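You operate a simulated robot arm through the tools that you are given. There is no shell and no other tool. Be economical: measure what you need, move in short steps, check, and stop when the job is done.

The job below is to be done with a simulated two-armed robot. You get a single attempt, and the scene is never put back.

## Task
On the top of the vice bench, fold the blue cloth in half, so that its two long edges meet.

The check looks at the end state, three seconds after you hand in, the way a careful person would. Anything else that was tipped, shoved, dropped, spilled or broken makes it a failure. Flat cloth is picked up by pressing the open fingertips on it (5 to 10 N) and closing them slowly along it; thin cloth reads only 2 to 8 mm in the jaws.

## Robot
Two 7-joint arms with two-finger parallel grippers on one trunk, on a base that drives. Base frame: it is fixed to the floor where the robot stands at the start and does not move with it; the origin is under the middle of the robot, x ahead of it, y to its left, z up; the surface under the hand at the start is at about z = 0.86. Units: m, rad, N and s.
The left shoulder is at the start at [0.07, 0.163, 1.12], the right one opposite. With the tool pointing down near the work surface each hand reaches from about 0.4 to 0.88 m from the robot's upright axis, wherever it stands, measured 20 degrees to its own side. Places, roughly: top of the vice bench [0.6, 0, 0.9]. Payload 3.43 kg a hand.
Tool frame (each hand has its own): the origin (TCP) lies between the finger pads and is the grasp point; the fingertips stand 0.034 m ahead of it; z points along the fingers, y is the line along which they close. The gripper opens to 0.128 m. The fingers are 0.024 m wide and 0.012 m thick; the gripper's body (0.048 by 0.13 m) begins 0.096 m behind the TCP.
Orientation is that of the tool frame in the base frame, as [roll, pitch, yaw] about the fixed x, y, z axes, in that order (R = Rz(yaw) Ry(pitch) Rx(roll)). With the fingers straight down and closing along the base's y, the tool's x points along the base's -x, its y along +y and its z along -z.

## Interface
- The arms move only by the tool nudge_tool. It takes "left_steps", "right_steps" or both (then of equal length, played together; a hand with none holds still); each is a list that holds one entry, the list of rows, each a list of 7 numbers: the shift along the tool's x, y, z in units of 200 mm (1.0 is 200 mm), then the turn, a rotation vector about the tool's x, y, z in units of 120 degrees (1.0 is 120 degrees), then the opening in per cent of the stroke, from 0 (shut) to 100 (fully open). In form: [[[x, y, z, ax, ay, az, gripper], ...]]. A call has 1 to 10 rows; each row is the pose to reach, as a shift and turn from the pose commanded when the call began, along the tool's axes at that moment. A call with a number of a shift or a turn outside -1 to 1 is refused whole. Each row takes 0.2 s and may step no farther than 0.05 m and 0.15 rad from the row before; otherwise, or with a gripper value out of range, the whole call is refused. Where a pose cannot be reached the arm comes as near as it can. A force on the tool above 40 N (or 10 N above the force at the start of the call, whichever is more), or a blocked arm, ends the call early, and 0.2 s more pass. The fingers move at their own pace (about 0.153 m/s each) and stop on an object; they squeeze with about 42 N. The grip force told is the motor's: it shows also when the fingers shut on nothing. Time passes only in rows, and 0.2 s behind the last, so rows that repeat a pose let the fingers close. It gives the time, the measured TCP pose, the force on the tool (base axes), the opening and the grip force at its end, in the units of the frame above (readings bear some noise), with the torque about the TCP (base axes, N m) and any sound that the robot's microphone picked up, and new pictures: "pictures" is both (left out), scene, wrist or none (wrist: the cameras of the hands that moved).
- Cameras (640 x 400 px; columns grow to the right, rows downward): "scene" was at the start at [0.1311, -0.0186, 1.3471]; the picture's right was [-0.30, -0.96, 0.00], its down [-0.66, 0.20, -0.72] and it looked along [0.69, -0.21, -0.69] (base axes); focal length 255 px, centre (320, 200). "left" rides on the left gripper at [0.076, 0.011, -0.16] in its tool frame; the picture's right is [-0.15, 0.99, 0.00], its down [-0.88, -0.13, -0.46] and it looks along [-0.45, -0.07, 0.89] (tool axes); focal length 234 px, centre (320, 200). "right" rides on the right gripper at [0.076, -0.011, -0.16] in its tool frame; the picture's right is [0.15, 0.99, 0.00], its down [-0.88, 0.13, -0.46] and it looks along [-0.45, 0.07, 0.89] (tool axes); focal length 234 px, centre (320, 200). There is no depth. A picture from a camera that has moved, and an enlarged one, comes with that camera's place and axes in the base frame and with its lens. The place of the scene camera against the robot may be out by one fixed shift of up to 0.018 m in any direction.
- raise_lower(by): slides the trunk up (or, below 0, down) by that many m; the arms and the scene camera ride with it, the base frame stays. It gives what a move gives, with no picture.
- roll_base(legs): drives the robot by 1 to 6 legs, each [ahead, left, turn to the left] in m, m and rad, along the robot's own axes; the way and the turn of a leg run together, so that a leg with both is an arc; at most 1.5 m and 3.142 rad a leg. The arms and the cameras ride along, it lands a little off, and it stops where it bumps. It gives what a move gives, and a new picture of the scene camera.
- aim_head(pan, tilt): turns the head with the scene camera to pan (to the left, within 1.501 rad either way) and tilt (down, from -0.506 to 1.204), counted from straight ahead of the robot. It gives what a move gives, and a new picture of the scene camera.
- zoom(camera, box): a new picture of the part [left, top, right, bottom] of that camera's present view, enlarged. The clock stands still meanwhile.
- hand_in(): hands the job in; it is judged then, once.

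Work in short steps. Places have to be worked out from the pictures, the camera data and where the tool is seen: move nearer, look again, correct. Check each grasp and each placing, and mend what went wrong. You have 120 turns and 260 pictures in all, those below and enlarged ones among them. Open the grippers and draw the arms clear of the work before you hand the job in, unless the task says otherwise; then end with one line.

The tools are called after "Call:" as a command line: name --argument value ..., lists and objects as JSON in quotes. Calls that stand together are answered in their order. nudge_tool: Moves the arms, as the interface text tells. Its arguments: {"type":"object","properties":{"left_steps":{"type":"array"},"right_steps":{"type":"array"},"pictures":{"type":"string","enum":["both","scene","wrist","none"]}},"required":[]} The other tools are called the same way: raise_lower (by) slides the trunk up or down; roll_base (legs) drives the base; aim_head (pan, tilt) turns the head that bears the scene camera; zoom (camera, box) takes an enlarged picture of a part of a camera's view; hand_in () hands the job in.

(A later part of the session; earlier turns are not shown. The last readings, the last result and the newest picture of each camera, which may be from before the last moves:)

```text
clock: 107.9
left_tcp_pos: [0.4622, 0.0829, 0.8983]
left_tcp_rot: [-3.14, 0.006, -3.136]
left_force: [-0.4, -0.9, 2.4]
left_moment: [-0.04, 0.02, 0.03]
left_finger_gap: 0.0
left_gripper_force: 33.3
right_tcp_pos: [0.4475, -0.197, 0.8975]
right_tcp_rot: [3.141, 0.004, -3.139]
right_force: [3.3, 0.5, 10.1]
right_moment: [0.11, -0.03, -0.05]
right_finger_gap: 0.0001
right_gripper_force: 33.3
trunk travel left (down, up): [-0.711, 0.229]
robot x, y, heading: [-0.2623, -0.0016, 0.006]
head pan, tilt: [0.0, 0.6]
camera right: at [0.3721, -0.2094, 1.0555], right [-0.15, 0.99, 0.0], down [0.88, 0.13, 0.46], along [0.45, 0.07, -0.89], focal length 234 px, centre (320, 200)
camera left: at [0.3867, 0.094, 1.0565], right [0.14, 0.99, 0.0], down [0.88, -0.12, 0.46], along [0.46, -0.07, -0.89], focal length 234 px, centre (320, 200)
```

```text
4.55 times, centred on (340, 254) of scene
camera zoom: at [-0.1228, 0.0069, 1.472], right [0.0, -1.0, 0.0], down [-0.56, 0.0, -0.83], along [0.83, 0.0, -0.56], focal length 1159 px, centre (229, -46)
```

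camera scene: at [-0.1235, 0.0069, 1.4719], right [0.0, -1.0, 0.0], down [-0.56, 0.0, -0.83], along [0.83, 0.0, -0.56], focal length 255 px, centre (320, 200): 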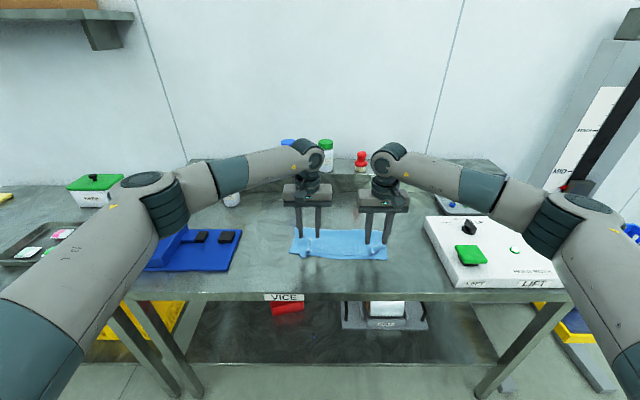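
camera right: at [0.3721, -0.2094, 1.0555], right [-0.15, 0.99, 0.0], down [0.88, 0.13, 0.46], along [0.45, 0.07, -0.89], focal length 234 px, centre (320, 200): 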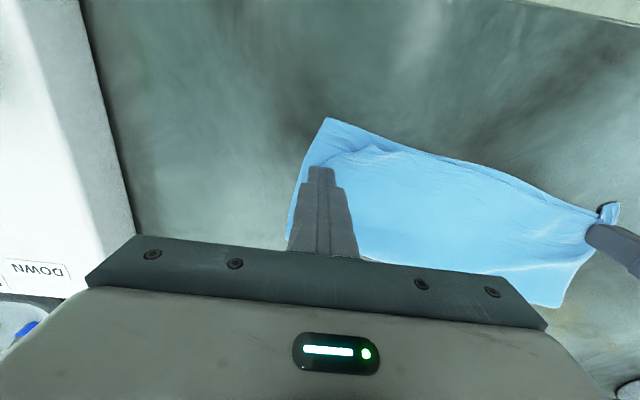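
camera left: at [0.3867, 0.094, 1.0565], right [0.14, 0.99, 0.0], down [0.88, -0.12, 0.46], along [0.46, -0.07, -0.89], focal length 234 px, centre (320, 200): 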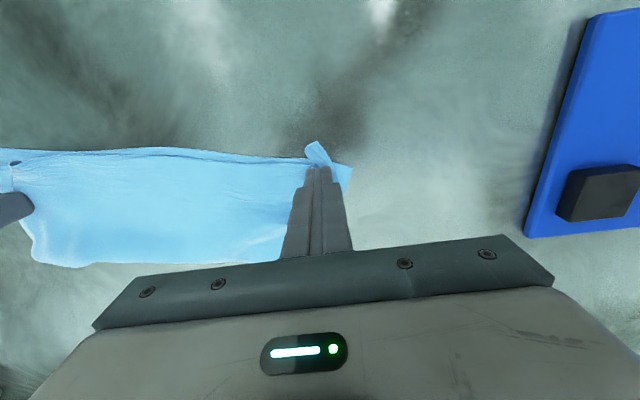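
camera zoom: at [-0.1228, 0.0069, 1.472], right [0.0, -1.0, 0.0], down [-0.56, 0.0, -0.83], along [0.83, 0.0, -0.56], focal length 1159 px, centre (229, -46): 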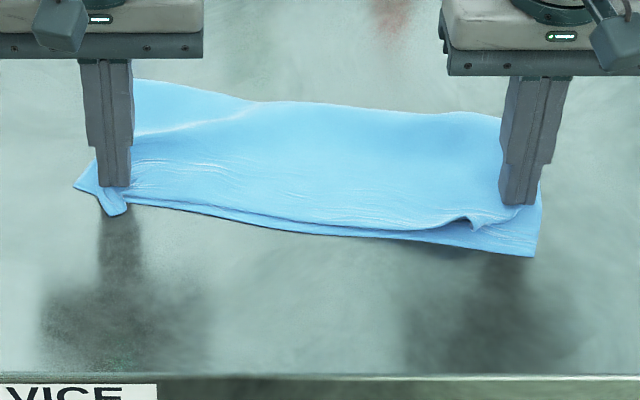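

That step was too large, so I'll lift in smaller rows.

Call:
nudge_tool --left_steps '[[[0, 0, -0.1, 0, 0, 0, 0], [0.05, 0.05, -0.28, 0, 0, 0, 0], [0.1, 0.15, -0.45, 0, 0, 0, 0], [0.15, 0.25, -0.62, 0, 0, 0, 30]]]' --right_steps '[[[0, 0, -0.1, 0, 0, 0, 0], [0.05, -0.02, -0.28, 0, 0, 0, 0], [0.1, -0.05, -0.45, 0, 0, 0, 0], [0.1, -0.1, -0.62, 0, 0, 0, 30]]]' --pictures "none"

Call:
zoom --camera "left" --box '[80, 60, 400, 260]'

Call:
zoom --camera "right" --box '[240, 60, 560, 260]'

Call:
zoom --camera "scene" --box '[270, 210, 410, 298]'

```text
clock: 108.9
left_tcp_pos: [0.4336, 0.1331, 1.0212]
left_tcp_rot: [-3.141, 0.004, -3.136]
left_force: [-0.6, 0.2, 0.7]
left_moment: [0.0, -0.02, -0.02]
left_finger_gap: 0.0382
left_gripper_force: 0.1
right_tcp_pos: [0.4272, -0.2155, 1.0217]
right_tcp_rot: [-3.139, 0.004, -3.137]
right_force: [0.4, 0.1, 0.2]
right_moment: [-0.04, -0.01, 0.03]
right_finger_gap: 0.0384
right_gripper_force: 0.1
trunk travel left (down, up): [-0.711, 0.229]
robot x, y, heading: [-0.2629, -0.0019, 0.003]
head pan, tilt: [0.0, 0.6]
```

```text
2.00 times, centred on (240, 160) of left
camera zoom: at [0.3578, 0.1437, 1.18], right [0.14, 0.99, 0.0], down [0.88, -0.12, 0.46], along [0.46, -0.07, -0.89], focal length 468 px, centre (480, 280)
```

zoom: 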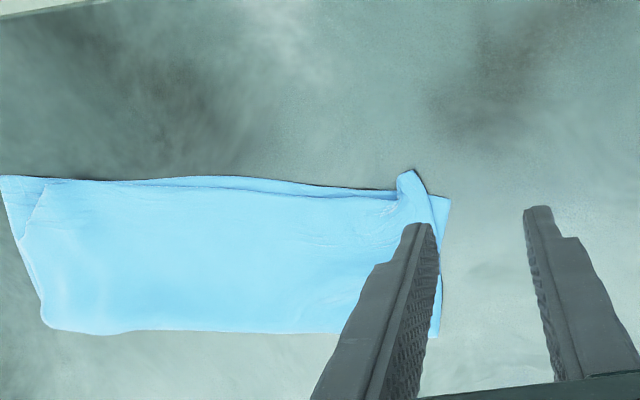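

```text
2.00 times, centred on (400, 160) of right
camera zoom: at [0.3518, -0.2284, 1.1791], right [-0.15, 0.99, 0.0], down [0.88, 0.13, 0.46], along [0.45, 0.07, -0.89], focal length 468 px, centre (160, 280)
```

zoom: 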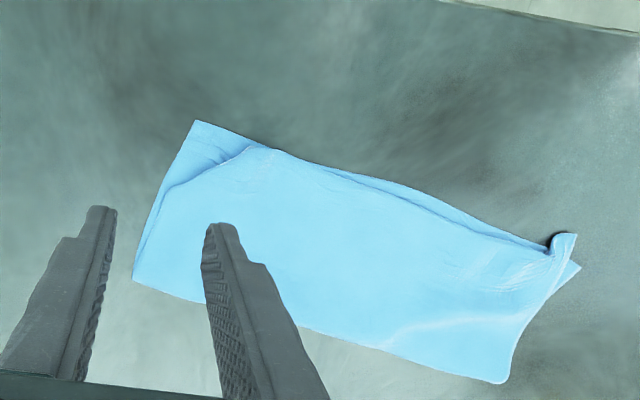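

```text
4.55 times, centred on (340, 254) of scene
camera zoom: at [-0.1231, 0.0072, 1.4719], right [0.0, -1.0, 0.0], down [-0.56, 0.0, -0.83], along [0.83, 0.0, -0.56], focal length 1159 px, centre (229, -46)
```

zoom: 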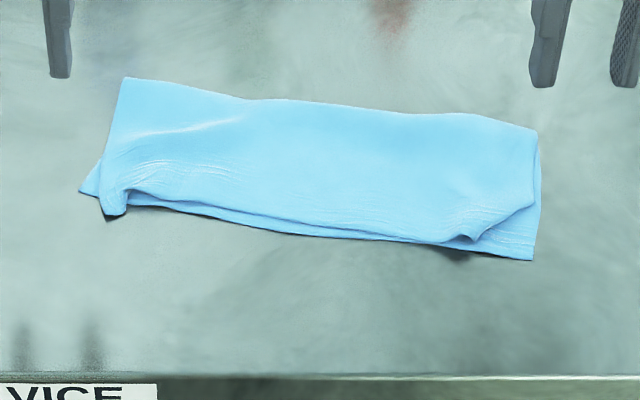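

The fold looks good. The upper left corner is about 3 cm off, and the upper right corner is about 4.5 cm short because the whole cloth pivoted during the drag. I'll anchor the middle with the left hand's closed fingers and drag the right corner again lightly.

Call:
nudge_tool --left_steps '[[[-0.03, -0.2, 0, 0, 0, 0, 0], [-0.06, -0.4, 0, 0, 0, 0, 0], [-0.08, -0.6, 0.05, 0, 0, 0, 0], [-0.1, -0.8, 0.12, 0, 0, 0, 0], [-0.1, -0.92, 0.28, 0, 0, 0, 0], [-0.1, -0.92, 0.45, 0, 0, 0, 0], [-0.1, -0.92, 0.58, 0, 0, 0, 0]]]' --right_steps '[[[-0.03, 0.02, 0, 0, 0, 0, 0], [-0.06, 0.04, 0, 0, 0, 0, 0], [-0.1, 0.06, 0.05, 0, 0, 0, 0], [-0.14, 0.0975, 0.12, 0, 0, 0, 0], [-0.14, 0.0975, 0.28, 0, 0, 0, 0], [-0.14, 0.0975, 0.45, 0, 0, 0, 0], [-0.14, 0.0975, 0.58, 0, 0, 0, 0]]]' --pictures "wrist"

```text
clock: 110.5
left_tcp_pos: [0.4531, -0.0514, 0.9036]
left_tcp_rot: [-3.139, 0.003, -3.137]
left_force: [-0.3, -0.1, -0.1]
left_moment: [0.03, 0.02, 0.03]
left_finger_gap: 0.0002
left_gripper_force: 33.3
right_tcp_pos: [0.4565, -0.1962, 0.9037]
right_tcp_rot: [3.141, -0.002, -3.137]
right_force: [0.6, -0.1, -0.2]
right_moment: [0.0, 0.02, 0.0]
right_finger_gap: 0.0
right_gripper_force: 32.9
trunk travel left (down, up): [-0.711, 0.229]
robot x, y, heading: [-0.2604, 0.001, 0.007]
head pan, tilt: [0.0, 0.6]
camera right: at [0.381, -0.2092, 1.0622], right [-0.15, 0.99, 0.0], down [0.88, 0.13, 0.46], along [0.45, 0.07, -0.89], focal length 234 px, centre (320, 200)
camera left: at [0.3782, -0.0408, 1.0631], right [0.14, 0.99, 0.0], down [0.88, -0.12, 0.46], along [0.45, -0.07, -0.89], focal length 234 px, centre (320, 200)
```

right: 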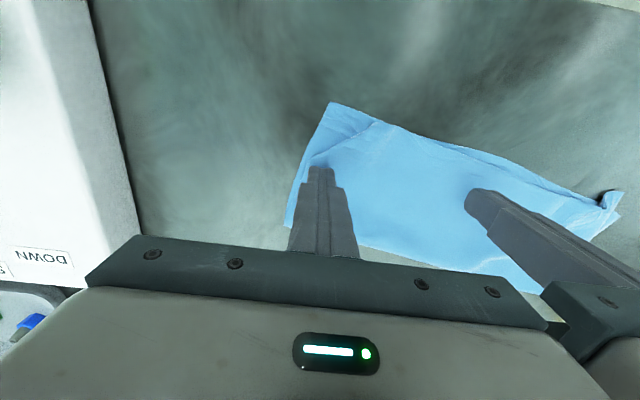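
left: 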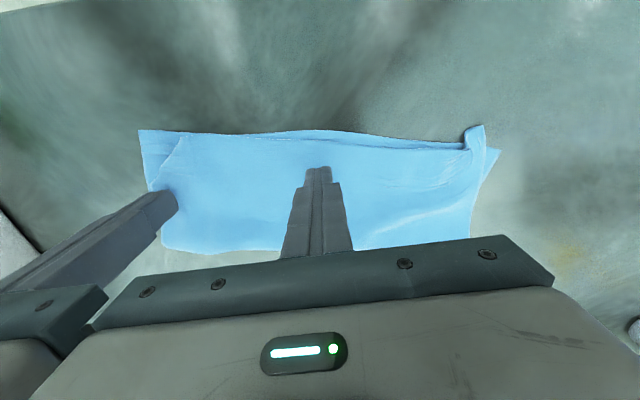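

Call:
nudge_tool --left_steps '[[[0, 0, 0.02, 0, 0, 0, 0], [0, 0, 0.035, 0, 0, 0, 0], [0, 0, 0.043, 0, 0, 0, 0]]]' --right_steps '[[[0, 0, 0.02, 0, 0, 0, 0], [0, 0, 0.028, 0, 0, 0, 0], [0, 0, 0.033, 0, 0, 0, 0]]]' --pictures "none"

```text
clock: 111.3
left_tcp_pos: [0.4553, -0.051, 0.8968]
left_tcp_rot: [-3.139, 0.005, -3.135]
left_force: [-0.2, -0.4, 1.3]
left_moment: [-0.01, 0.01, 0.0]
left_finger_gap: 0.0
left_gripper_force: 33.5
right_tcp_pos: [0.4572, -0.1968, 0.8979]
right_tcp_rot: [3.141, 0.0, -3.139]
right_force: [0.0, -0.9, 1.4]
right_moment: [0.0, 0.02, 0.0]
right_finger_gap: 0.0
right_gripper_force: 32.9
trunk travel left (down, up): [-0.711, 0.229]
robot x, y, heading: [-0.2645, 0.0013, 0.005]
head pan, tilt: [0.0, 0.6]
```

Call:
nudge_tool --left_steps '[[[0, 0, 0.008, 0, 0, 0, 0], [0, 0, 0.011, 0, 0, 0, 0], [0, 0, 0.011, 0, 0, 0, 0], [0, 0, 0.011, 0, 0, 0, 0], [0, 0, 0.011, 0, 0, 0, 0], [0, 0, 0.011, 0, 0, 0, 0], [0, 0, 0.011, 0, 0, 0, 0], [0, 0, 0.011, 0, 0, 0, 0]]]' --right_steps '[[[0, 0, 0.001, 0, 0, 0, 0], [0, 0, 0.002, 0, 0, 0, 0], [0.04, -0.003, 0.002, 0, 0, 0, 0], [0.08, -0.006, 0.002, 0, 0, 0, 0], [0.12, -0.009, 0.002, 0, 0, 0, 0], [0.16, -0.012, 0.002, 0, 0, 0, 0], [0.2, -0.015, 0.002, 0, 0, 0, 0], [0.24, -0.018, 0.002, 0, 0, 0, 0]]]' --pictures "wrist"

```text
clock: 113.1
left_tcp_pos: [0.4545, -0.0509, 0.8968]
left_tcp_rot: [-3.139, 0.007, -3.135]
left_force: [5.1, -0.1, 18.9]
left_moment: [0.04, 0.02, 0.0]
left_finger_gap: 0.0
left_gripper_force: 32.8
right_tcp_pos: [0.4079, -0.2004, 0.8983]
right_tcp_rot: [-3.142, 0.003, -3.139]
right_force: [0.3, -0.1, 1.9]
right_moment: [0.0, -0.03, -0.01]
right_finger_gap: 0.0
right_gripper_force: 32.8
trunk travel left (down, up): [-0.711, 0.229]
robot x, y, heading: [-0.262, 0.003, 0.01]
head pan, tilt: [0.0, 0.6]
camera right: at [0.3319, -0.213, 1.0559], right [-0.15, 0.99, 0.0], down [0.88, 0.13, 0.46], along [0.45, 0.07, -0.89], focal length 234 px, centre (320, 200)
camera left: at [0.377, -0.0402, 1.0547], right [0.14, 0.99, 0.0], down [0.88, -0.12, 0.46], along [0.46, -0.07, -0.89], focal length 234 px, centre (320, 200)
```

right: 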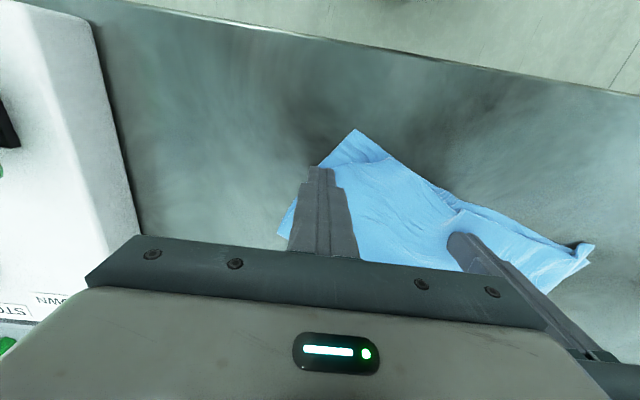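
left: 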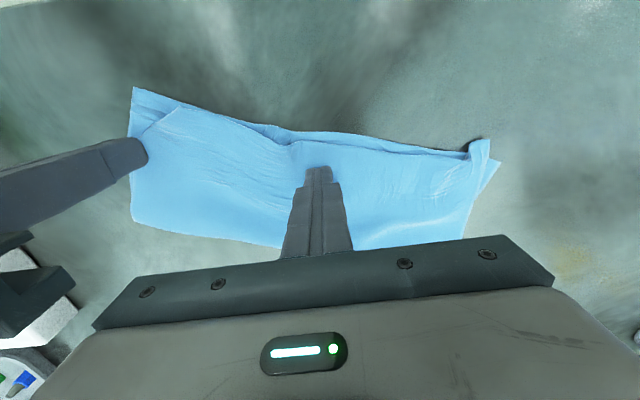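

The two layers stick together, so dragging only skews the cloth. I'll reverse that drag along the same path, then use a light pinch on the top layer only.

Call:
nudge_tool --left_steps '[[[0, 0, 0, 0, 0, 0, 0], [0, 0, 0, 0, 0, 0, 0], [0, 0, 0, 0, 0, 0, 0], [0, 0, 0, 0, 0, 0, 0], [0, 0, 0, 0, 0, 0, 0], [0, 0, 0, 0, 0, 0, 0], [0, 0, -0.05, 0, 0, 0, 0], [0, 0, -0.2, 0, 0, 0, 0]]]' --right_steps '[[[0, 0, 0.003, 0, 0, 0, 0], [-0.04, 0.003, 0.003, 0, 0, 0, 0], [-0.08, 0.006, 0.003, 0, 0, 0, 0], [-0.12, 0.009, 0.003, 0, 0, 0, 0], [-0.16, 0.012, 0.003, 0, 0, 0, 0], [-0.2, 0.015, 0.003, 0, 0, 0, 0], [-0.2, 0.015, -0.05, 0, 0, 0, 0], [-0.2, 0.015, -0.2, 0, 0, 0, 0]]]' --pictures "wrist"

```text
clock: 114.9
left_tcp_pos: [0.451, -0.0495, 0.9352]
left_tcp_rot: [-3.141, 0.004, -3.136]
left_force: [-0.3, -0.1, 0.8]
left_moment: [-0.02, -0.03, 0.02]
left_finger_gap: 0.0001
left_gripper_force: 33.5
right_tcp_pos: [0.4476, -0.1985, 0.9389]
right_tcp_rot: [-3.141, 0.004, -3.136]
right_force: [0.1, 0.3, -0.6]
right_moment: [-0.01, -0.02, -0.02]
right_finger_gap: 0.0001
right_gripper_force: 33.0
trunk travel left (down, up): [-0.711, 0.229]
robot x, y, heading: [-0.2614, 0.001, 0.001]
head pan, tilt: [0.0, 0.6]
camera right: at [0.3712, -0.2101, 1.0962], right [-0.15, 0.99, 0.0], down [0.88, 0.13, 0.46], along [0.45, 0.07, -0.89], focal length 234 px, centre (320, 200)
camera left: at [0.3752, -0.0398, 1.0936], right [0.14, 0.99, 0.0], down [0.88, -0.13, 0.46], along [0.46, -0.07, -0.89], focal length 234 px, centre (320, 200)
```

right: 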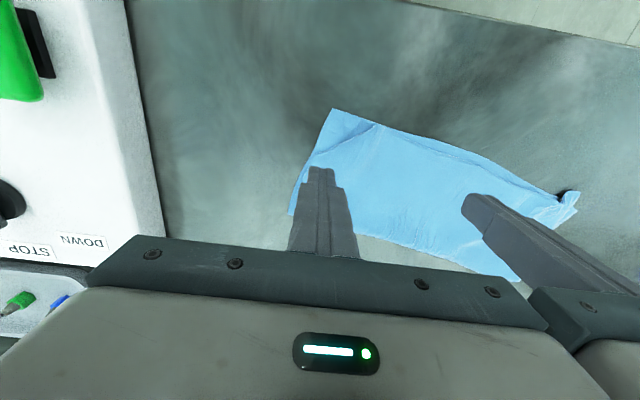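
left: 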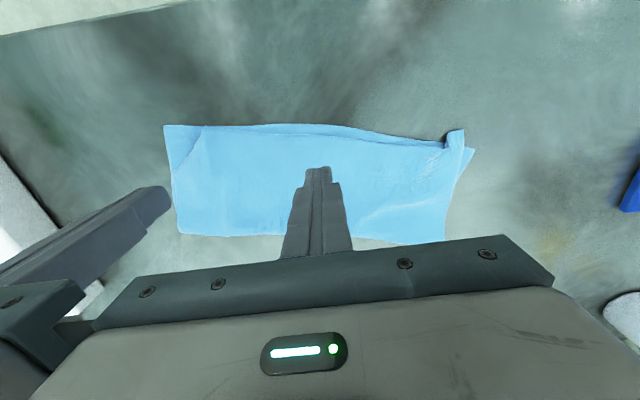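

That restored it neatly. I'll zoom in for the current state.

Call:
zoom --camera "left" --box '[150, 100, 310, 200]'

Call:
zoom --camera "left" --box '[340, 100, 500, 200]'

Call:
zoom --camera "scene" --box '[270, 210, 410, 298]'

```text
4.00 times, centred on (230, 150) of left
camera zoom: at [0.3752, -0.0398, 1.0936], right [0.14, 0.99, 0.0], down [0.88, -0.13, 0.46], along [0.46, -0.07, -0.89], focal length 937 px, centre (680, 400)
```

zoom: 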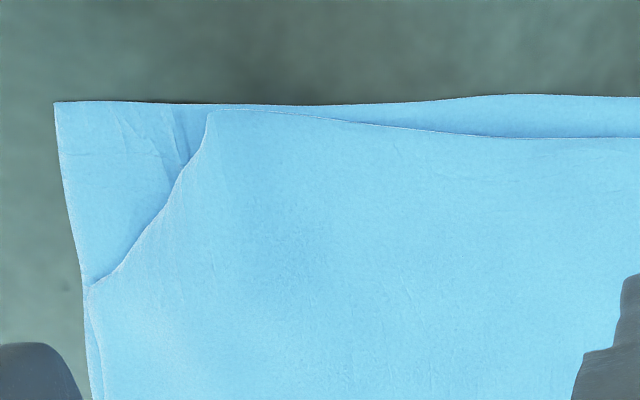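

```text
4.00 times, centred on (420, 150) of left
camera zoom: at [0.3752, -0.0398, 1.0936], right [0.14, 0.99, 0.0], down [0.88, -0.13, 0.46], along [0.46, -0.07, -0.89], focal length 937 px, centre (-80, 400)
```

zoom: 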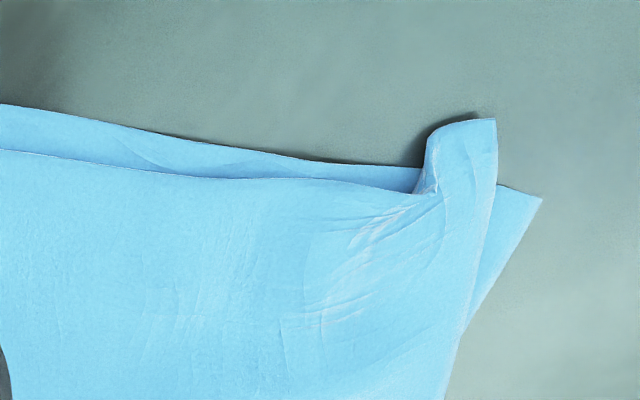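

```text
4.55 times, centred on (340, 254) of scene
camera zoom: at [-0.1241, 0.0071, 1.4719], right [0.0, -1.0, 0.0], down [-0.56, 0.0, -0.83], along [0.83, 0.0, -0.56], focal length 1159 px, centre (229, -46)
```

zoom: 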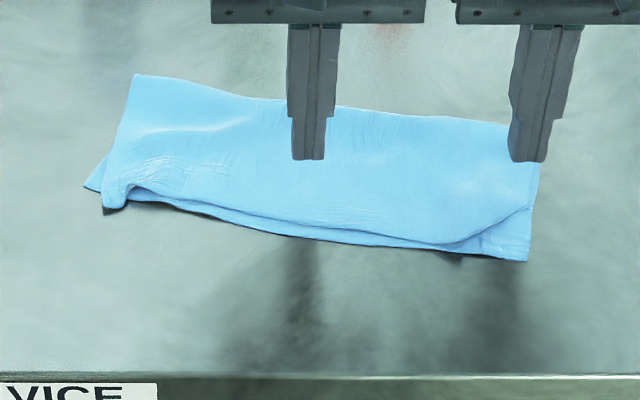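

The right edge actually meets well. Only a small corner triangle of about 4–5 cm is tucked under along a diagonal from (0.401, −0.155) to (0.438, −0.202). I'll position the right hand, yawed along that diagonal, 2 cm inside it to pinch just the top layer.

Call:
nudge_tool --left_steps '[[[0, 0.1, -0.1, 0, 0, 0, 0], [0, 0.25, -0.2, 0, 0, 0, 0], [0, 0.4, -0.3, 0, 0, 0, 0], [0, 0.5, -0.4, 0, 0, 0, 0], [0, 0.5, -0.4, 0, 0, 0, 0], [0, 0.5, -0.4, 0, 0, 0, 0]]]' --right_steps '[[[0.012, 0.03, 0, 0, 0, -0.06, 27], [0.024, 0.06, 0, 0, 0, -0.12, 27], [0.036, 0.09, 0, 0, 0, -0.18, 27], [0.05, 0.13, 0.03, 0, 0, -0.24, 27], [0.068, 0.1675, 0.1, 0, 0, -0.3, 27], [0.068, 0.1675, 0.17, 0, 0, -0.32, 27]]]' --pictures "wrist"

```text
clock: 116.3
left_tcp_pos: [0.4518, 0.0498, 1.0141]
left_tcp_rot: [-3.14, 0.003, -3.137]
left_force: [-0.2, 0.0, -0.9]
left_moment: [0.02, 0.0, 0.01]
left_finger_gap: 0.0
left_gripper_force: 32.7
right_tcp_pos: [0.4374, -0.1661, 0.9017]
right_tcp_rot: [-3.14, 0.002, -2.467]
right_force: [0.2, -0.1, 1.1]
right_moment: [0.0, 0.0, 0.0]
right_finger_gap: 0.0346
right_gripper_force: 0.1
trunk travel left (down, up): [-0.711, 0.229]
robot x, y, heading: [-0.2608, 0.0025, 0.002]
head pan, tilt: [0.0, 0.6]
camera right: at [0.3848, -0.2225, 1.0608], right [-0.73, 0.68, 0.0], down [0.6, 0.65, 0.46], along [0.31, 0.33, -0.89], focal length 234 px, centre (320, 200)
camera left: at [0.3762, 0.0598, 1.1736], right [0.14, 0.99, 0.0], down [0.88, -0.12, 0.46], along [0.45, -0.07, -0.89], focal length 234 px, centre (320, 200)
```

right: 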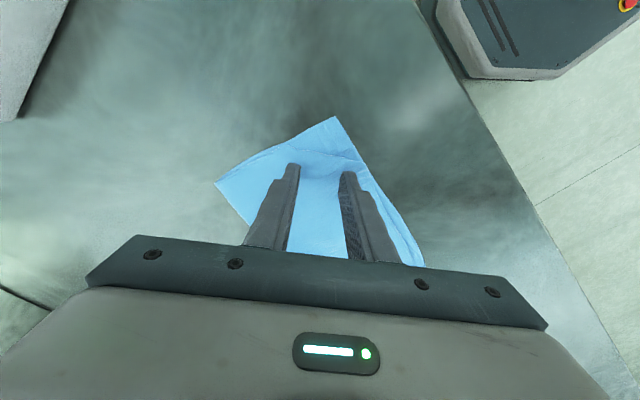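
left: 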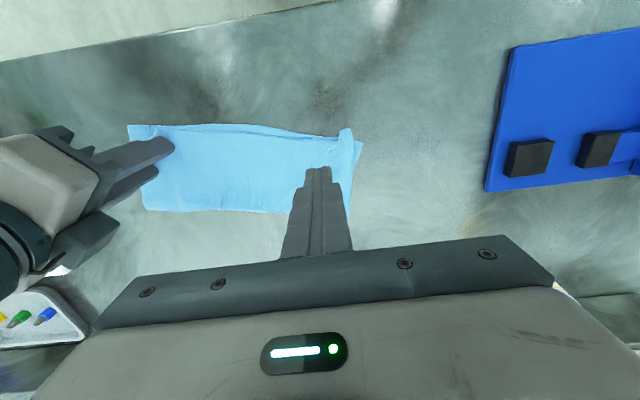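

Well placed just inside the diagonal. I'll press gently and close.

Call:
nudge_tool --right_steps '[[[0, 0, 0.01, 0, 0, 0, 27], [0, 0, 0.018, 0, 0, 0, 27], [0, 0, 0.022, 0, 0, 0, 27]]]' --pictures "none"

```text
clock: 117.1
left_tcp_pos: [0.4524, 0.0497, 1.0152]
left_tcp_rot: [-3.14, 0.003, -3.136]
left_force: [-0.4, -1.0, 0.3]
left_moment: [-0.01, 0.0, -0.01]
left_finger_gap: 0.0001
left_gripper_force: 33.4
right_tcp_pos: [0.4356, -0.1647, 0.8995]
right_tcp_rot: [3.142, 0.002, -2.467]
right_force: [-0.3, 0.1, 0.8]
right_moment: [-0.02, -0.01, 0.0]
right_finger_gap: 0.0345
right_gripper_force: 0.1
trunk travel left (down, up): [-0.711, 0.229]
robot x, y, heading: [-0.2636, 0.0029, 0.003]
head pan, tilt: [0.0, 0.6]
```

Call:
nudge_tool --right_steps '[[[0, 0, 0.006, 0, 0, 0, 27], [0, 0, 0.01, 0, 0, 0, 27]]]' --pictures "none"

```text
clock: 117.7
left_tcp_pos: [0.4508, 0.0491, 1.0143]
left_tcp_rot: [-3.141, 0.006, -3.137]
left_force: [0.9, 0.0, -0.2]
left_moment: [0.01, -0.04, 0.0]
left_finger_gap: 0.0
left_gripper_force: 32.3
right_tcp_pos: [0.4356, -0.1655, 0.898]
right_tcp_rot: [-3.138, 0.003, -2.469]
right_force: [1.7, -1.3, 7.4]
right_moment: [0.0, 0.03, -0.01]
right_finger_gap: 0.0342
right_gripper_force: 0.0
trunk travel left (down, up): [-0.711, 0.229]
robot x, y, heading: [-0.2629, -0.0006, 0.007]
head pan, tilt: [0.0, 0.6]
```

Call:
nudge_tool --right_steps '[[[0, 0, 0.001, 0, 0, 0, 25], [0, 0, 0.001, 0, 0, 0, 22], [0, 0, 0.001, 0, 0, 0, 19], [0, 0, 0.001, 0, 0, 0, 16], [0, 0, 0.001, 0, 0, 0, 13], [0, 0, 0.001, 0, 0, 0, 10], [0, 0, 0.001, 0, 0, 0, 6], [0, 0, 0.001, 0, 0, 0, 2], [0, 0, 0.001, 0, 0, 0, 0], [0, 0, 0.001, 0, 0, 0, 0]]]' --pictures "wrist"

```text
clock: 119.9
left_tcp_pos: [0.4516, 0.0496, 1.0148]
left_tcp_rot: [-3.141, 0.006, -3.138]
left_force: [0.1, -0.2, -0.9]
left_moment: [-0.02, 0.04, -0.04]
left_finger_gap: 0.0
left_gripper_force: 32.7
right_tcp_pos: [0.4346, -0.1641, 0.8956]
right_tcp_rot: [-3.14, 0.001, -2.467]
right_force: [-0.5, 1.6, 11.4]
right_moment: [-0.03, 0.07, -0.04]
right_finger_gap: 0.0
right_gripper_force: 33.1
trunk travel left (down, up): [-0.711, 0.229]
robot x, y, heading: [-0.2641, 0.0005, 0.01]
head pan, tilt: [0.0, 0.6]
camera right: at [0.3821, -0.2212, 1.0558], right [-0.73, 0.68, 0.0], down [0.61, 0.65, 0.46], along [0.31, 0.33, -0.89], focal length 234 px, centre (320, 200)
```

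right: 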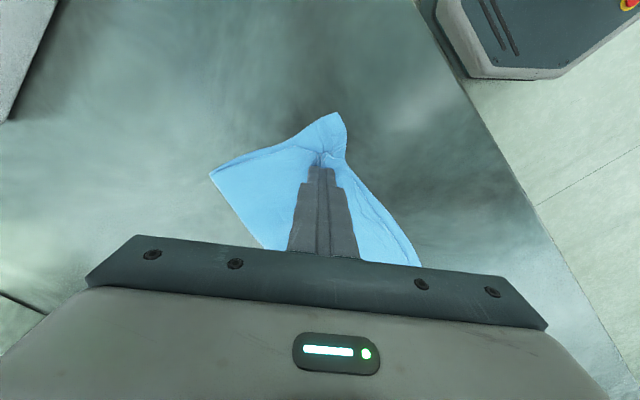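

It reads 0 mm, so nothing is held. I'll open in place to let the cloth relax back, then lift and look.

Call:
nudge_tool --right_steps '[[[0, 0, 0, 0, 0, 0, 6], [0, 0, 0, 0, 0, 0, 12], [0, 0, 0, 0, 0, 0, 18], [0, 0, 0, 0, 0, 0, 24], [0, 0, 0, 0, 0, 0, 28], [0, 0, -0.1, 0, 0, 0, 28], [0, 0, -0.3, 0, 0, 0, 28]]]' --pictures "wrist"

Call:
zoom --camera "left" --box '[100, 90, 380, 230]'

```text
clock: 121.5
left_tcp_pos: [0.451, 0.05, 1.0152]
left_tcp_rot: [-3.139, 0.006, -3.137]
left_force: [-0.3, 0.5, -0.1]
left_moment: [-0.01, -0.02, 0.0]
left_finger_gap: 0.0
left_gripper_force: 33.2
right_tcp_pos: [0.4349, -0.164, 0.9571]
right_tcp_rot: [-3.141, 0.0, -2.469]
right_force: [1.0, 0.0, -1.3]
right_moment: [0.01, -0.04, -0.01]
right_finger_gap: 0.0358
right_gripper_force: 0.0
trunk travel left (down, up): [-0.711, 0.229]
robot x, y, heading: [-0.2593, -0.0003, 0.005]
head pan, tilt: [0.0, 0.6]
camera right: at [0.3827, -0.2208, 1.1168], right [-0.73, 0.68, 0.0], down [0.61, 0.65, 0.46], along [0.31, 0.33, -0.89], focal length 234 px, centre (320, 200)
```

right: 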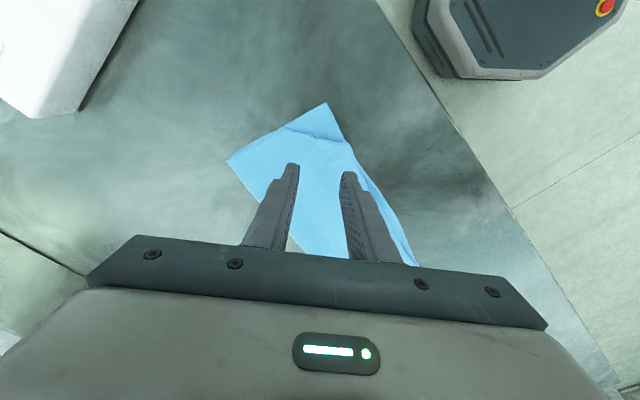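

```text
2.29 times, centred on (240, 160) of left
camera zoom: at [0.3748, 0.0602, 1.1743], right [0.14, 0.99, 0.0], down [0.88, -0.12, 0.46], along [0.46, -0.07, -0.89], focal length 535 px, centre (503, 291)
```

zoom: 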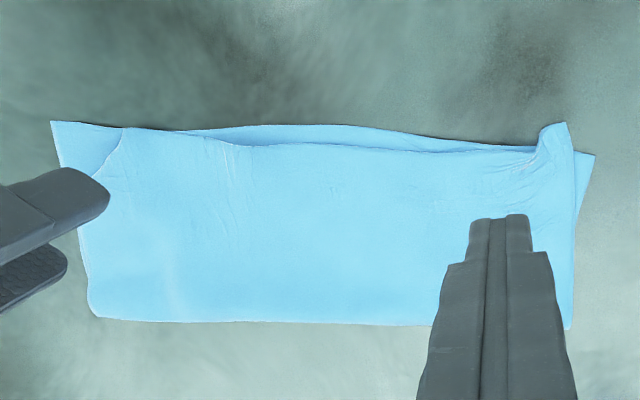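

The cloth relaxed back well. The folded diagonal itself is easier to grab, so I'll turn the right hand about 90° so the fingers close across the diagonal at about (0.4225, −0.19), one on each side.

Call:
nudge_tool --right_steps '[[[0, 0, 0, 0, 0, 0.07, 28], [0, 0, 0, 0, 0, 0.14, 28], [0, 0, 0, 0, 0, 0.21, 28], [0, 0, 0, 0, 0, 0.28, 28], [0, 0, 0, 0, 0, 0.35, 28], [0, 0, 0, 0, 0, 0.42, 28], [0, 0, 0, 0, 0, 0.49, 28], [0, 0, 0, 0, 0, 0.56, 28], [0, 0, 0, 0, 0, 0.63, 28], [0, 0, 0, 0, 0, 0.7, 28]]]' --pictures "wrist"

```text
clock: 123.7
left_tcp_pos: [0.452, 0.0488, 1.0143]
left_tcp_rot: [-3.14, 0.003, -3.136]
left_force: [0.9, -0.6, 0.5]
left_moment: [-0.01, -0.01, -0.03]
left_finger_gap: 0.0
left_gripper_force: 33.1
right_tcp_pos: [0.4355, -0.1657, 0.9565]
right_tcp_rot: [3.141, -0.001, 2.347]
right_force: [-0.4, -0.2, 0.3]
right_moment: [0.0, 0.03, -0.02]
right_finger_gap: 0.0357
right_gripper_force: 0.1
trunk travel left (down, up): [-0.711, 0.229]
robot x, y, heading: [-0.2661, 0.0025, 0.001]
head pan, tilt: [0.0, 0.6]
camera right: at [0.3745, -0.1197, 1.1152], right [0.6, 0.8, 0.0], down [0.71, -0.54, 0.46], along [0.36, -0.27, -0.89], focal length 234 px, centre (320, 200)
```

right: 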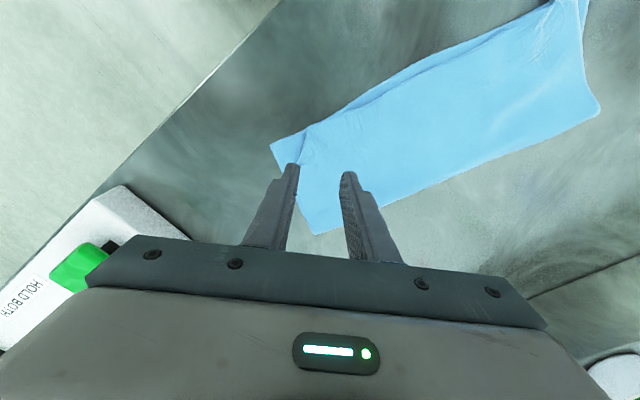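

Call:
nudge_tool --right_steps '[[[-0.02, -0.065, 0, 0, 0, 0.03, 28], [-0.04, -0.13, 0.08, 0, 0, 0.06, 28], [-0.04, -0.13, 0.18, 0, 0, 0.06, 28], [-0.04, -0.13, 0.255, 0, 0, 0.06, 28]]]' --pictures "wrist"

Call:
zoom --camera "right" --box '[220, 90, 460, 240]'

```text
clock: 124.7
left_tcp_pos: [0.4513, 0.0485, 1.0139]
left_tcp_rot: [-3.14, 0.003, -3.137]
left_force: [-0.7, 0.0, 0.5]
left_moment: [0.02, 0.03, 0.0]
left_finger_gap: 0.0
left_gripper_force: 32.8
right_tcp_pos: [0.4232, -0.1881, 0.9057]
right_tcp_rot: [3.14, 0.001, 2.223]
right_force: [-0.3, -0.2, 0.4]
right_moment: [-0.01, -0.01, 0.05]
right_finger_gap: 0.0354
right_gripper_force: 0.1
trunk travel left (down, up): [-0.711, 0.229]
robot x, y, heading: [-0.2598, 0.0021, 0.005]
head pan, tilt: [0.0, 0.6]
camera right: at [0.3679, -0.1367, 1.0634], right [0.7, 0.72, 0.0], down [0.64, -0.62, 0.46], along [0.33, -0.32, -0.89], focal length 234 px, centre (320, 200)
```

right: 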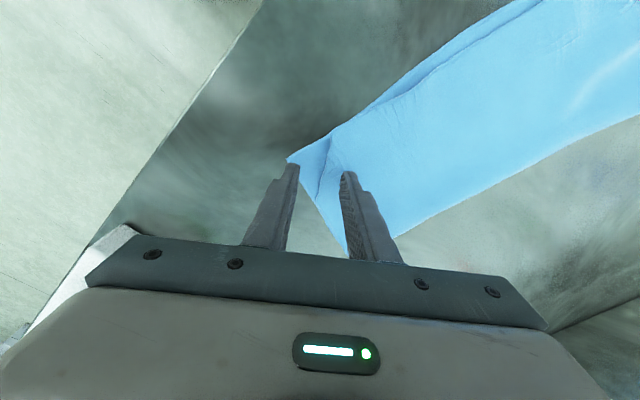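

```text
2.67 times, centred on (340, 165) of right
camera zoom: at [0.3679, -0.1367, 1.0634], right [0.7, 0.72, 0.0], down [0.64, -0.62, 0.46], along [0.33, -0.32, -0.89], focal length 624 px, centre (267, 293)
```

zoom: 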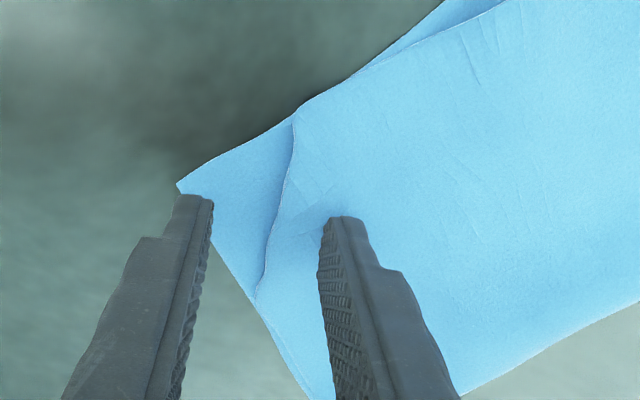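

The fingers straddle the diagonal nicely. I'll shift 8 mm to centre it, touch down lightly at about 3 N and close.

Call:
nudge_tool --right_steps '[[[0.03, 0.015, 0, 0, 0, 0, 28], [0.03, 0.015, 0.015, 0, 0, 0, 28], [0.03, 0.015, 0.028, 0, 0, 0, 28], [0.03, 0.015, 0.036, 0, 0, 0, 28]]]' --pictures "none"

```text
clock: 125.7
left_tcp_pos: [0.453, 0.049, 1.0162]
left_tcp_rot: [-3.139, 0.005, -3.136]
left_force: [0.2, 0.9, 0.0]
left_moment: [-0.03, 0.0, -0.01]
left_finger_gap: 0.0
left_gripper_force: 33.4
right_tcp_pos: [0.4218, -0.1821, 0.8973]
right_tcp_rot: [3.139, 0.0, 2.223]
right_force: [0.2, 0.2, -0.1]
right_moment: [-0.01, 0.02, 0.02]
right_finger_gap: 0.0359
right_gripper_force: 0.1
trunk travel left (down, up): [-0.711, 0.229]
robot x, y, heading: [-0.2627, 0.0018, 0.005]
head pan, tilt: [0.0, 0.6]
```

Call:
nudge_tool --right_steps '[[[0, 0, 0.006, 0, 0, 0, 28], [0, 0, 0.008, 0, 0, 0, 25], [0, 0, 0.008, 0, 0, 0, 22], [0, 0, 0.009, 0, 0, 0, 18], [0, 0, 0.009, 0, 0, 0, 14], [0, 0, 0.009, 0, 0, 0, 10], [0, 0, 0.009, 0, 0, 0, 6], [0, 0, 0.009, 0, 0, 0, 2], [0, 0, 0.009, 0, 0, 0, 0], [0, 0, 0.009, 0, 0, 0, 0]]]' --pictures "wrist"

```text
clock: 127.9
left_tcp_pos: [0.4513, 0.0496, 1.0139]
left_tcp_rot: [-3.141, 0.004, -3.136]
left_force: [0.0, -0.2, 0.0]
left_moment: [0.02, 0.0, 0.01]
left_finger_gap: 0.0003
left_gripper_force: 32.3
right_tcp_pos: [0.4209, -0.1826, 0.8967]
right_tcp_rot: [3.139, 0.001, 2.222]
right_force: [0.3, 0.6, 2.1]
right_moment: [0.03, 0.01, 0.0]
right_finger_gap: 0.0023
right_gripper_force: 37.4
trunk travel left (down, up): [-0.711, 0.229]
robot x, y, heading: [-0.2613, -0.0004, 0.003]
head pan, tilt: [0.0, 0.6]
camera right: at [0.3662, -0.1298, 1.055], right [0.7, 0.72, 0.0], down [0.64, -0.62, 0.46], along [0.33, -0.32, -0.89], focal length 234 px, centre (320, 200)
```

right: 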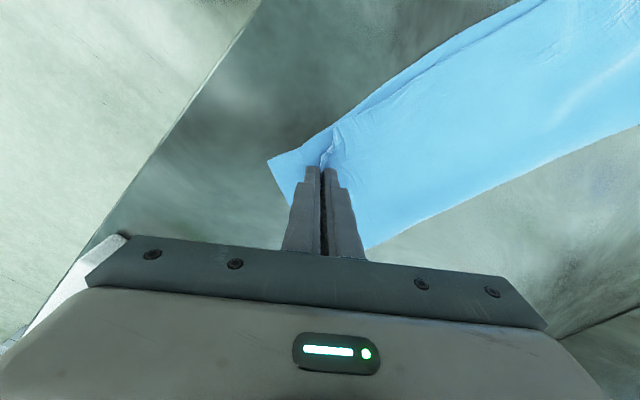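

It grips 2.3 mm of the fold with only light contact, and the lower corner stayed flat. I'll lift 6 cm and check.

Call:
nudge_tool --right_steps '[[[0, 0, -0.1, 0, 0, 0, 0], [0, 0, -0.2, 0, 0, 0, 0], [0, 0, -0.3, 0, 0, 0, 0]]]' --pictures "wrist"

Call:
zoom --camera "scene" --box '[320, 200, 420, 270]'

Call:
zoom --camera "left" --box '[60, 60, 300, 210]'

```text
clock: 128.7
left_tcp_pos: [0.4519, 0.05, 1.0158]
left_tcp_rot: [-3.141, 0.005, -3.136]
left_force: [-0.1, -0.1, -0.4]
left_moment: [0.01, 0.0, 0.0]
left_finger_gap: 0.0001
left_gripper_force: 33.2
right_tcp_pos: [0.4211, -0.1815, 0.9568]
right_tcp_rot: [-3.14, 0.002, 2.224]
right_force: [1.1, 0.6, -0.6]
right_moment: [-0.02, 0.01, 0.01]
right_finger_gap: 0.0026
right_gripper_force: 37.5
trunk travel left (down, up): [-0.711, 0.229]
robot x, y, heading: [-0.2607, 0.0015, 0.002]
head pan, tilt: [0.0, 0.6]
camera right: at [0.3664, -0.1297, 1.115], right [0.7, 0.72, 0.0], down [0.64, -0.62, 0.46], along [0.33, -0.32, -0.89], focal length 234 px, centre (320, 200)
```

right: 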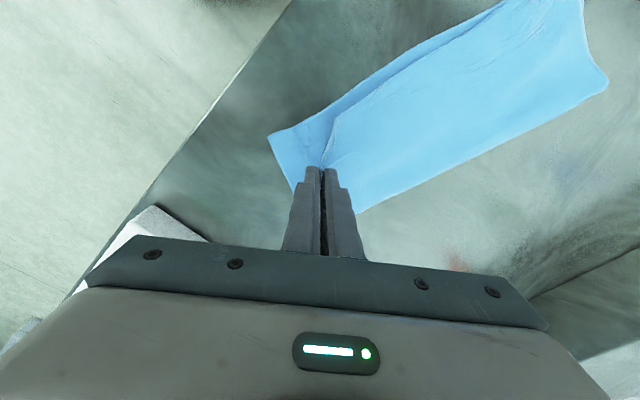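

```text
5.71 times, centred on (370, 235) of scene
camera zoom: at [-0.1216, 0.0068, 1.4718], right [0.0, -1.0, 0.0], down [-0.57, 0.0, -0.82], along [0.82, 0.0, -0.57], focal length 1456 px, centre (34, 0)
```

zoom: 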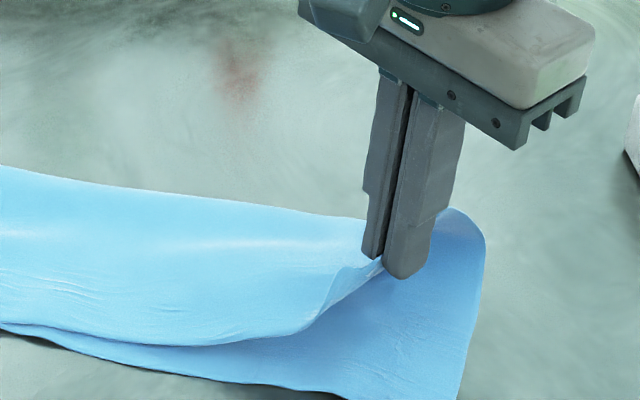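

```text
2.67 times, centred on (180, 135) of left
camera zoom: at [0.3759, 0.0599, 1.1737], right [0.14, 0.99, 0.0], down [0.88, -0.12, 0.46], along [0.46, -0.07, -0.89], focal length 624 px, centre (693, 373)
```

zoom: 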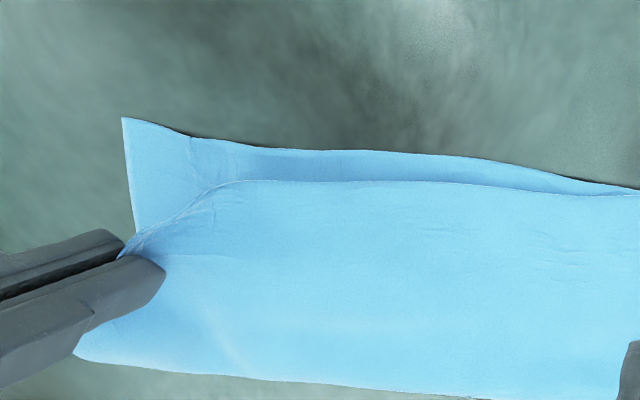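

The fingers now hold the upper corner itself, with the lower layer lying free below. The lower corner is at about (0.367, −0.205), so I'll carry the upper corner there, low.

Call:
nudge_tool --right_steps '[[[0.02, -0.05, 0.03, 0, 0, 0, 0], [0.04, -0.1, 0.07, 0, 0, 0, 0], [0.055, -0.16, 0.12, 0, 0, 0, 0], [0.07, -0.21, 0.17, 0, 0, 0, 0], [0.07, -0.21, 0.21, 0, 0, 0, 0]]]' --pictures "wrist"

Call:
zoom --camera "left" --box '[60, 60, 380, 260]'

Call:
zoom --camera "scene" --box '[270, 210, 430, 310]'

```text
clock: 129.9
left_tcp_pos: [0.4534, 0.0501, 1.0149]
left_tcp_rot: [-3.14, 0.005, -3.136]
left_force: [0.7, 0.4, -0.2]
left_moment: [0.01, -0.01, 0.01]
left_finger_gap: 0.0
left_gripper_force: 32.7
right_tcp_pos: [0.3786, -0.1949, 0.9127]
right_tcp_rot: [3.141, 0.0, 2.225]
right_force: [-0.6, 0.8, -0.5]
right_moment: [-0.04, -0.02, 0.01]
right_finger_gap: 0.0024
right_gripper_force: 37.0
trunk travel left (down, up): [-0.711, 0.229]
robot x, y, heading: [-0.2578, 0.003, 0.004]
head pan, tilt: [0.0, 0.6]
camera right: at [0.3248, -0.1437, 1.0725], right [0.7, 0.72, 0.0], down [0.64, -0.62, 0.46], along [0.33, -0.32, -0.89], focal length 234 px, centre (320, 200)
```

right: 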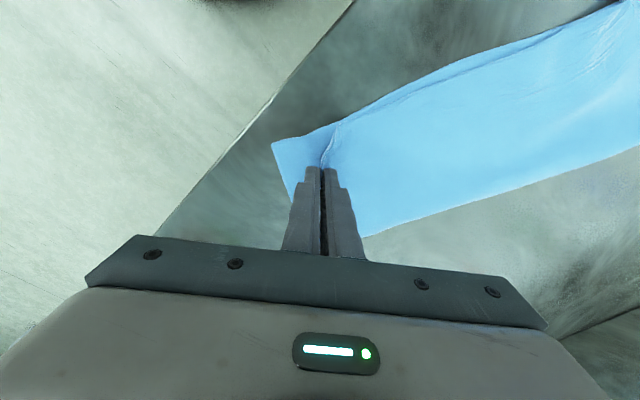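

```text
2.00 times, centred on (220, 160) of left
camera zoom: at [0.3763, 0.0599, 1.1735], right [0.14, 0.99, 0.0], down [0.88, -0.12, 0.46], along [0.45, -0.07, -0.89], focal length 468 px, centre (520, 280)
```

zoom: 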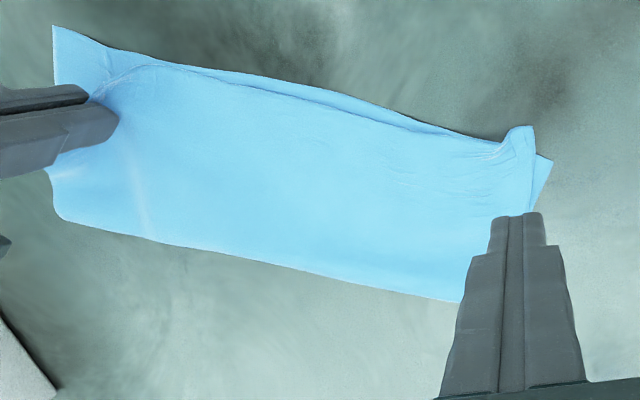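

```text
4.00 times, centred on (350, 260) of scene
camera zoom: at [-0.1211, 0.0068, 1.4718], right [0.0, -1.0, 0.0], down [-0.57, 0.0, -0.82], along [0.82, 0.0, -0.57], focal length 1020 px, centre (200, -40)
```

zoom: 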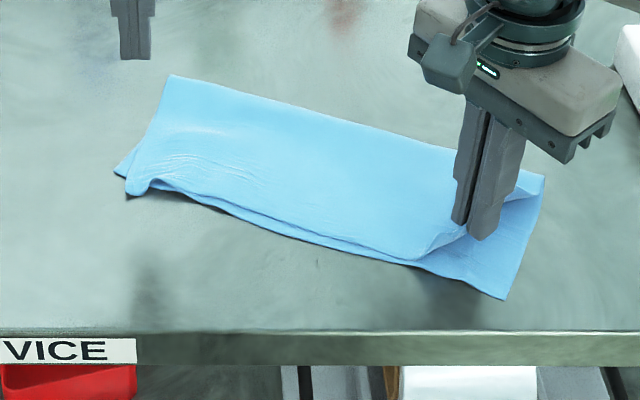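

Both layers moved outward, and the hanging corner piece is still underneath. I'll lift to let it hang, then lower while moving inward so its tip trails outward, and check.

Call:
nudge_tool --right_steps '[[[0, 0.05, -0.15, 0, 0, 0, 0], [0, 0.1, -0.35, 0, 0, 0, 0], [0, 0.1, -0.45, 0, 0, 0, 0], [0, 0.1, -0.45, 0, 0, 0, 0], [0, 0.1, -0.45, 0, 0, 0, 0]]]' --pictures "none"

Call:
zoom --camera "scene" --box '[330, 210, 430, 280]'

```text
clock: 131.1
left_tcp_pos: [0.4509, 0.0489, 1.0153]
left_tcp_rot: [-3.141, 0.004, -3.136]
left_force: [-0.2, -0.3, 0.3]
left_moment: [0.02, 0.01, -0.02]
left_finger_gap: 0.0
left_gripper_force: 33.2
right_tcp_pos: [0.395, -0.1838, 1.0053]
right_tcp_rot: [3.139, -0.001, 2.223]
right_force: [-0.3, 0.2, 0.4]
right_moment: [0.03, 0.0, 0.01]
right_finger_gap: 0.0023
right_gripper_force: 37.4
trunk travel left (down, up): [-0.711, 0.229]
robot x, y, heading: [-0.2604, -0.0007, 0.0]
head pan, tilt: [0.0, 0.6]
```

```text
5.71 times, centred on (380, 245) of scene
camera zoom: at [-0.1215, 0.0066, 1.4718], right [0.0, -1.0, 0.0], down [-0.57, 0.0, -0.82], along [0.82, 0.0, -0.57], focal length 1456 px, centre (-23, -57)
```

zoom: 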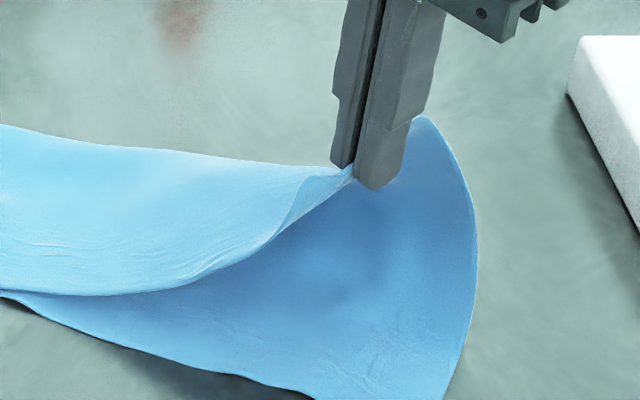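

The fingers actually hold the corner itself, since the side edge runs directly down from them. So I just need to carry it over the lower corner at height, without rubbing, and set it down. I'll check where the lower corner is.

Call:
zoom --camera "right" --box '[200, 40, 520, 240]'

```text
2.00 times, centred on (360, 140) of right
camera zoom: at [0.3402, -0.1314, 1.1631], right [0.7, 0.72, 0.0], down [0.64, -0.62, 0.46], along [0.33, -0.32, -0.89], focal length 468 px, centre (240, 320)
```

zoom: 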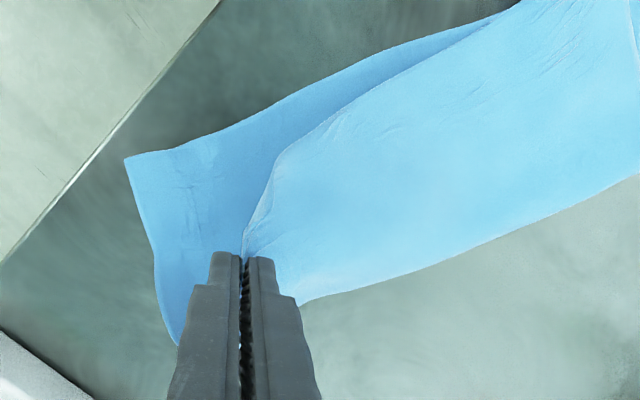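

The lower corner is at (0.322, −0.212). I'll move the held corner above it at this height, then lower straight down.

Call:
nudge_tool --right_steps '[[[0.033, -0.11, 0, 0, 0, 0, 0], [0.066, -0.22, 0.02, 0, 0, 0, 0], [0.099, -0.327, 0.08, 0, 0, 0, 0], [0.099, -0.327, 0.2, 0, 0, 0, 0], [0.099, -0.327, 0.32, 0, 0, 0, 0], [0.099, -0.327, 0.42, 0, 0, 0, 0], [0.099, -0.327, 0.48, 0, 0, 0, 0]]]' --pictures "wrist"

Call:
zoom --camera "scene" --box '[270, 210, 430, 310]'

```text
clock: 132.7
left_tcp_pos: [0.4534, 0.0484, 1.0138]
left_tcp_rot: [-3.14, 0.002, -3.135]
left_force: [0.0, -0.1, -0.1]
left_moment: [0.02, 0.0, 0.0]
left_finger_gap: 0.0001
left_gripper_force: 33.2
right_tcp_pos: [0.3317, -0.2085, 0.9091]
right_tcp_rot: [3.141, 0.0, 2.224]
right_force: [0.1, -0.5, -0.1]
right_moment: [0.0, 0.01, 0.0]
right_finger_gap: 0.0027
right_gripper_force: 37.0
trunk travel left (down, up): [-0.711, 0.229]
robot x, y, heading: [-0.2624, -0.0002, 0.002]
head pan, tilt: [0.0, 0.6]
camera right: at [0.2764, -0.1565, 1.0662], right [0.7, 0.72, 0.0], down [0.64, -0.62, 0.46], along [0.33, -0.32, -0.89], focal length 234 px, centre (320, 200)
```

right: 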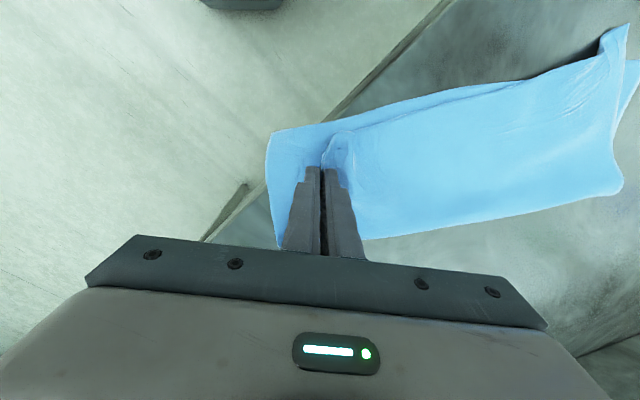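

```text
4.00 times, centred on (350, 260) of scene
camera zoom: at [-0.1212, 0.0065, 1.4718], right [0.0, -1.0, 0.0], down [-0.57, 0.0, -0.82], along [0.82, 0.0, -0.57], focal length 1020 px, centre (200, -40)
```

zoom: 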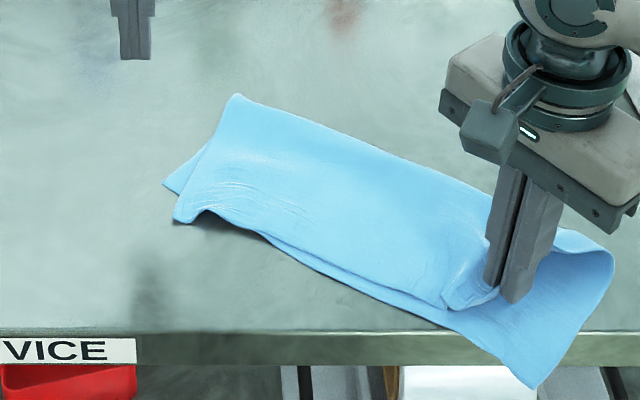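

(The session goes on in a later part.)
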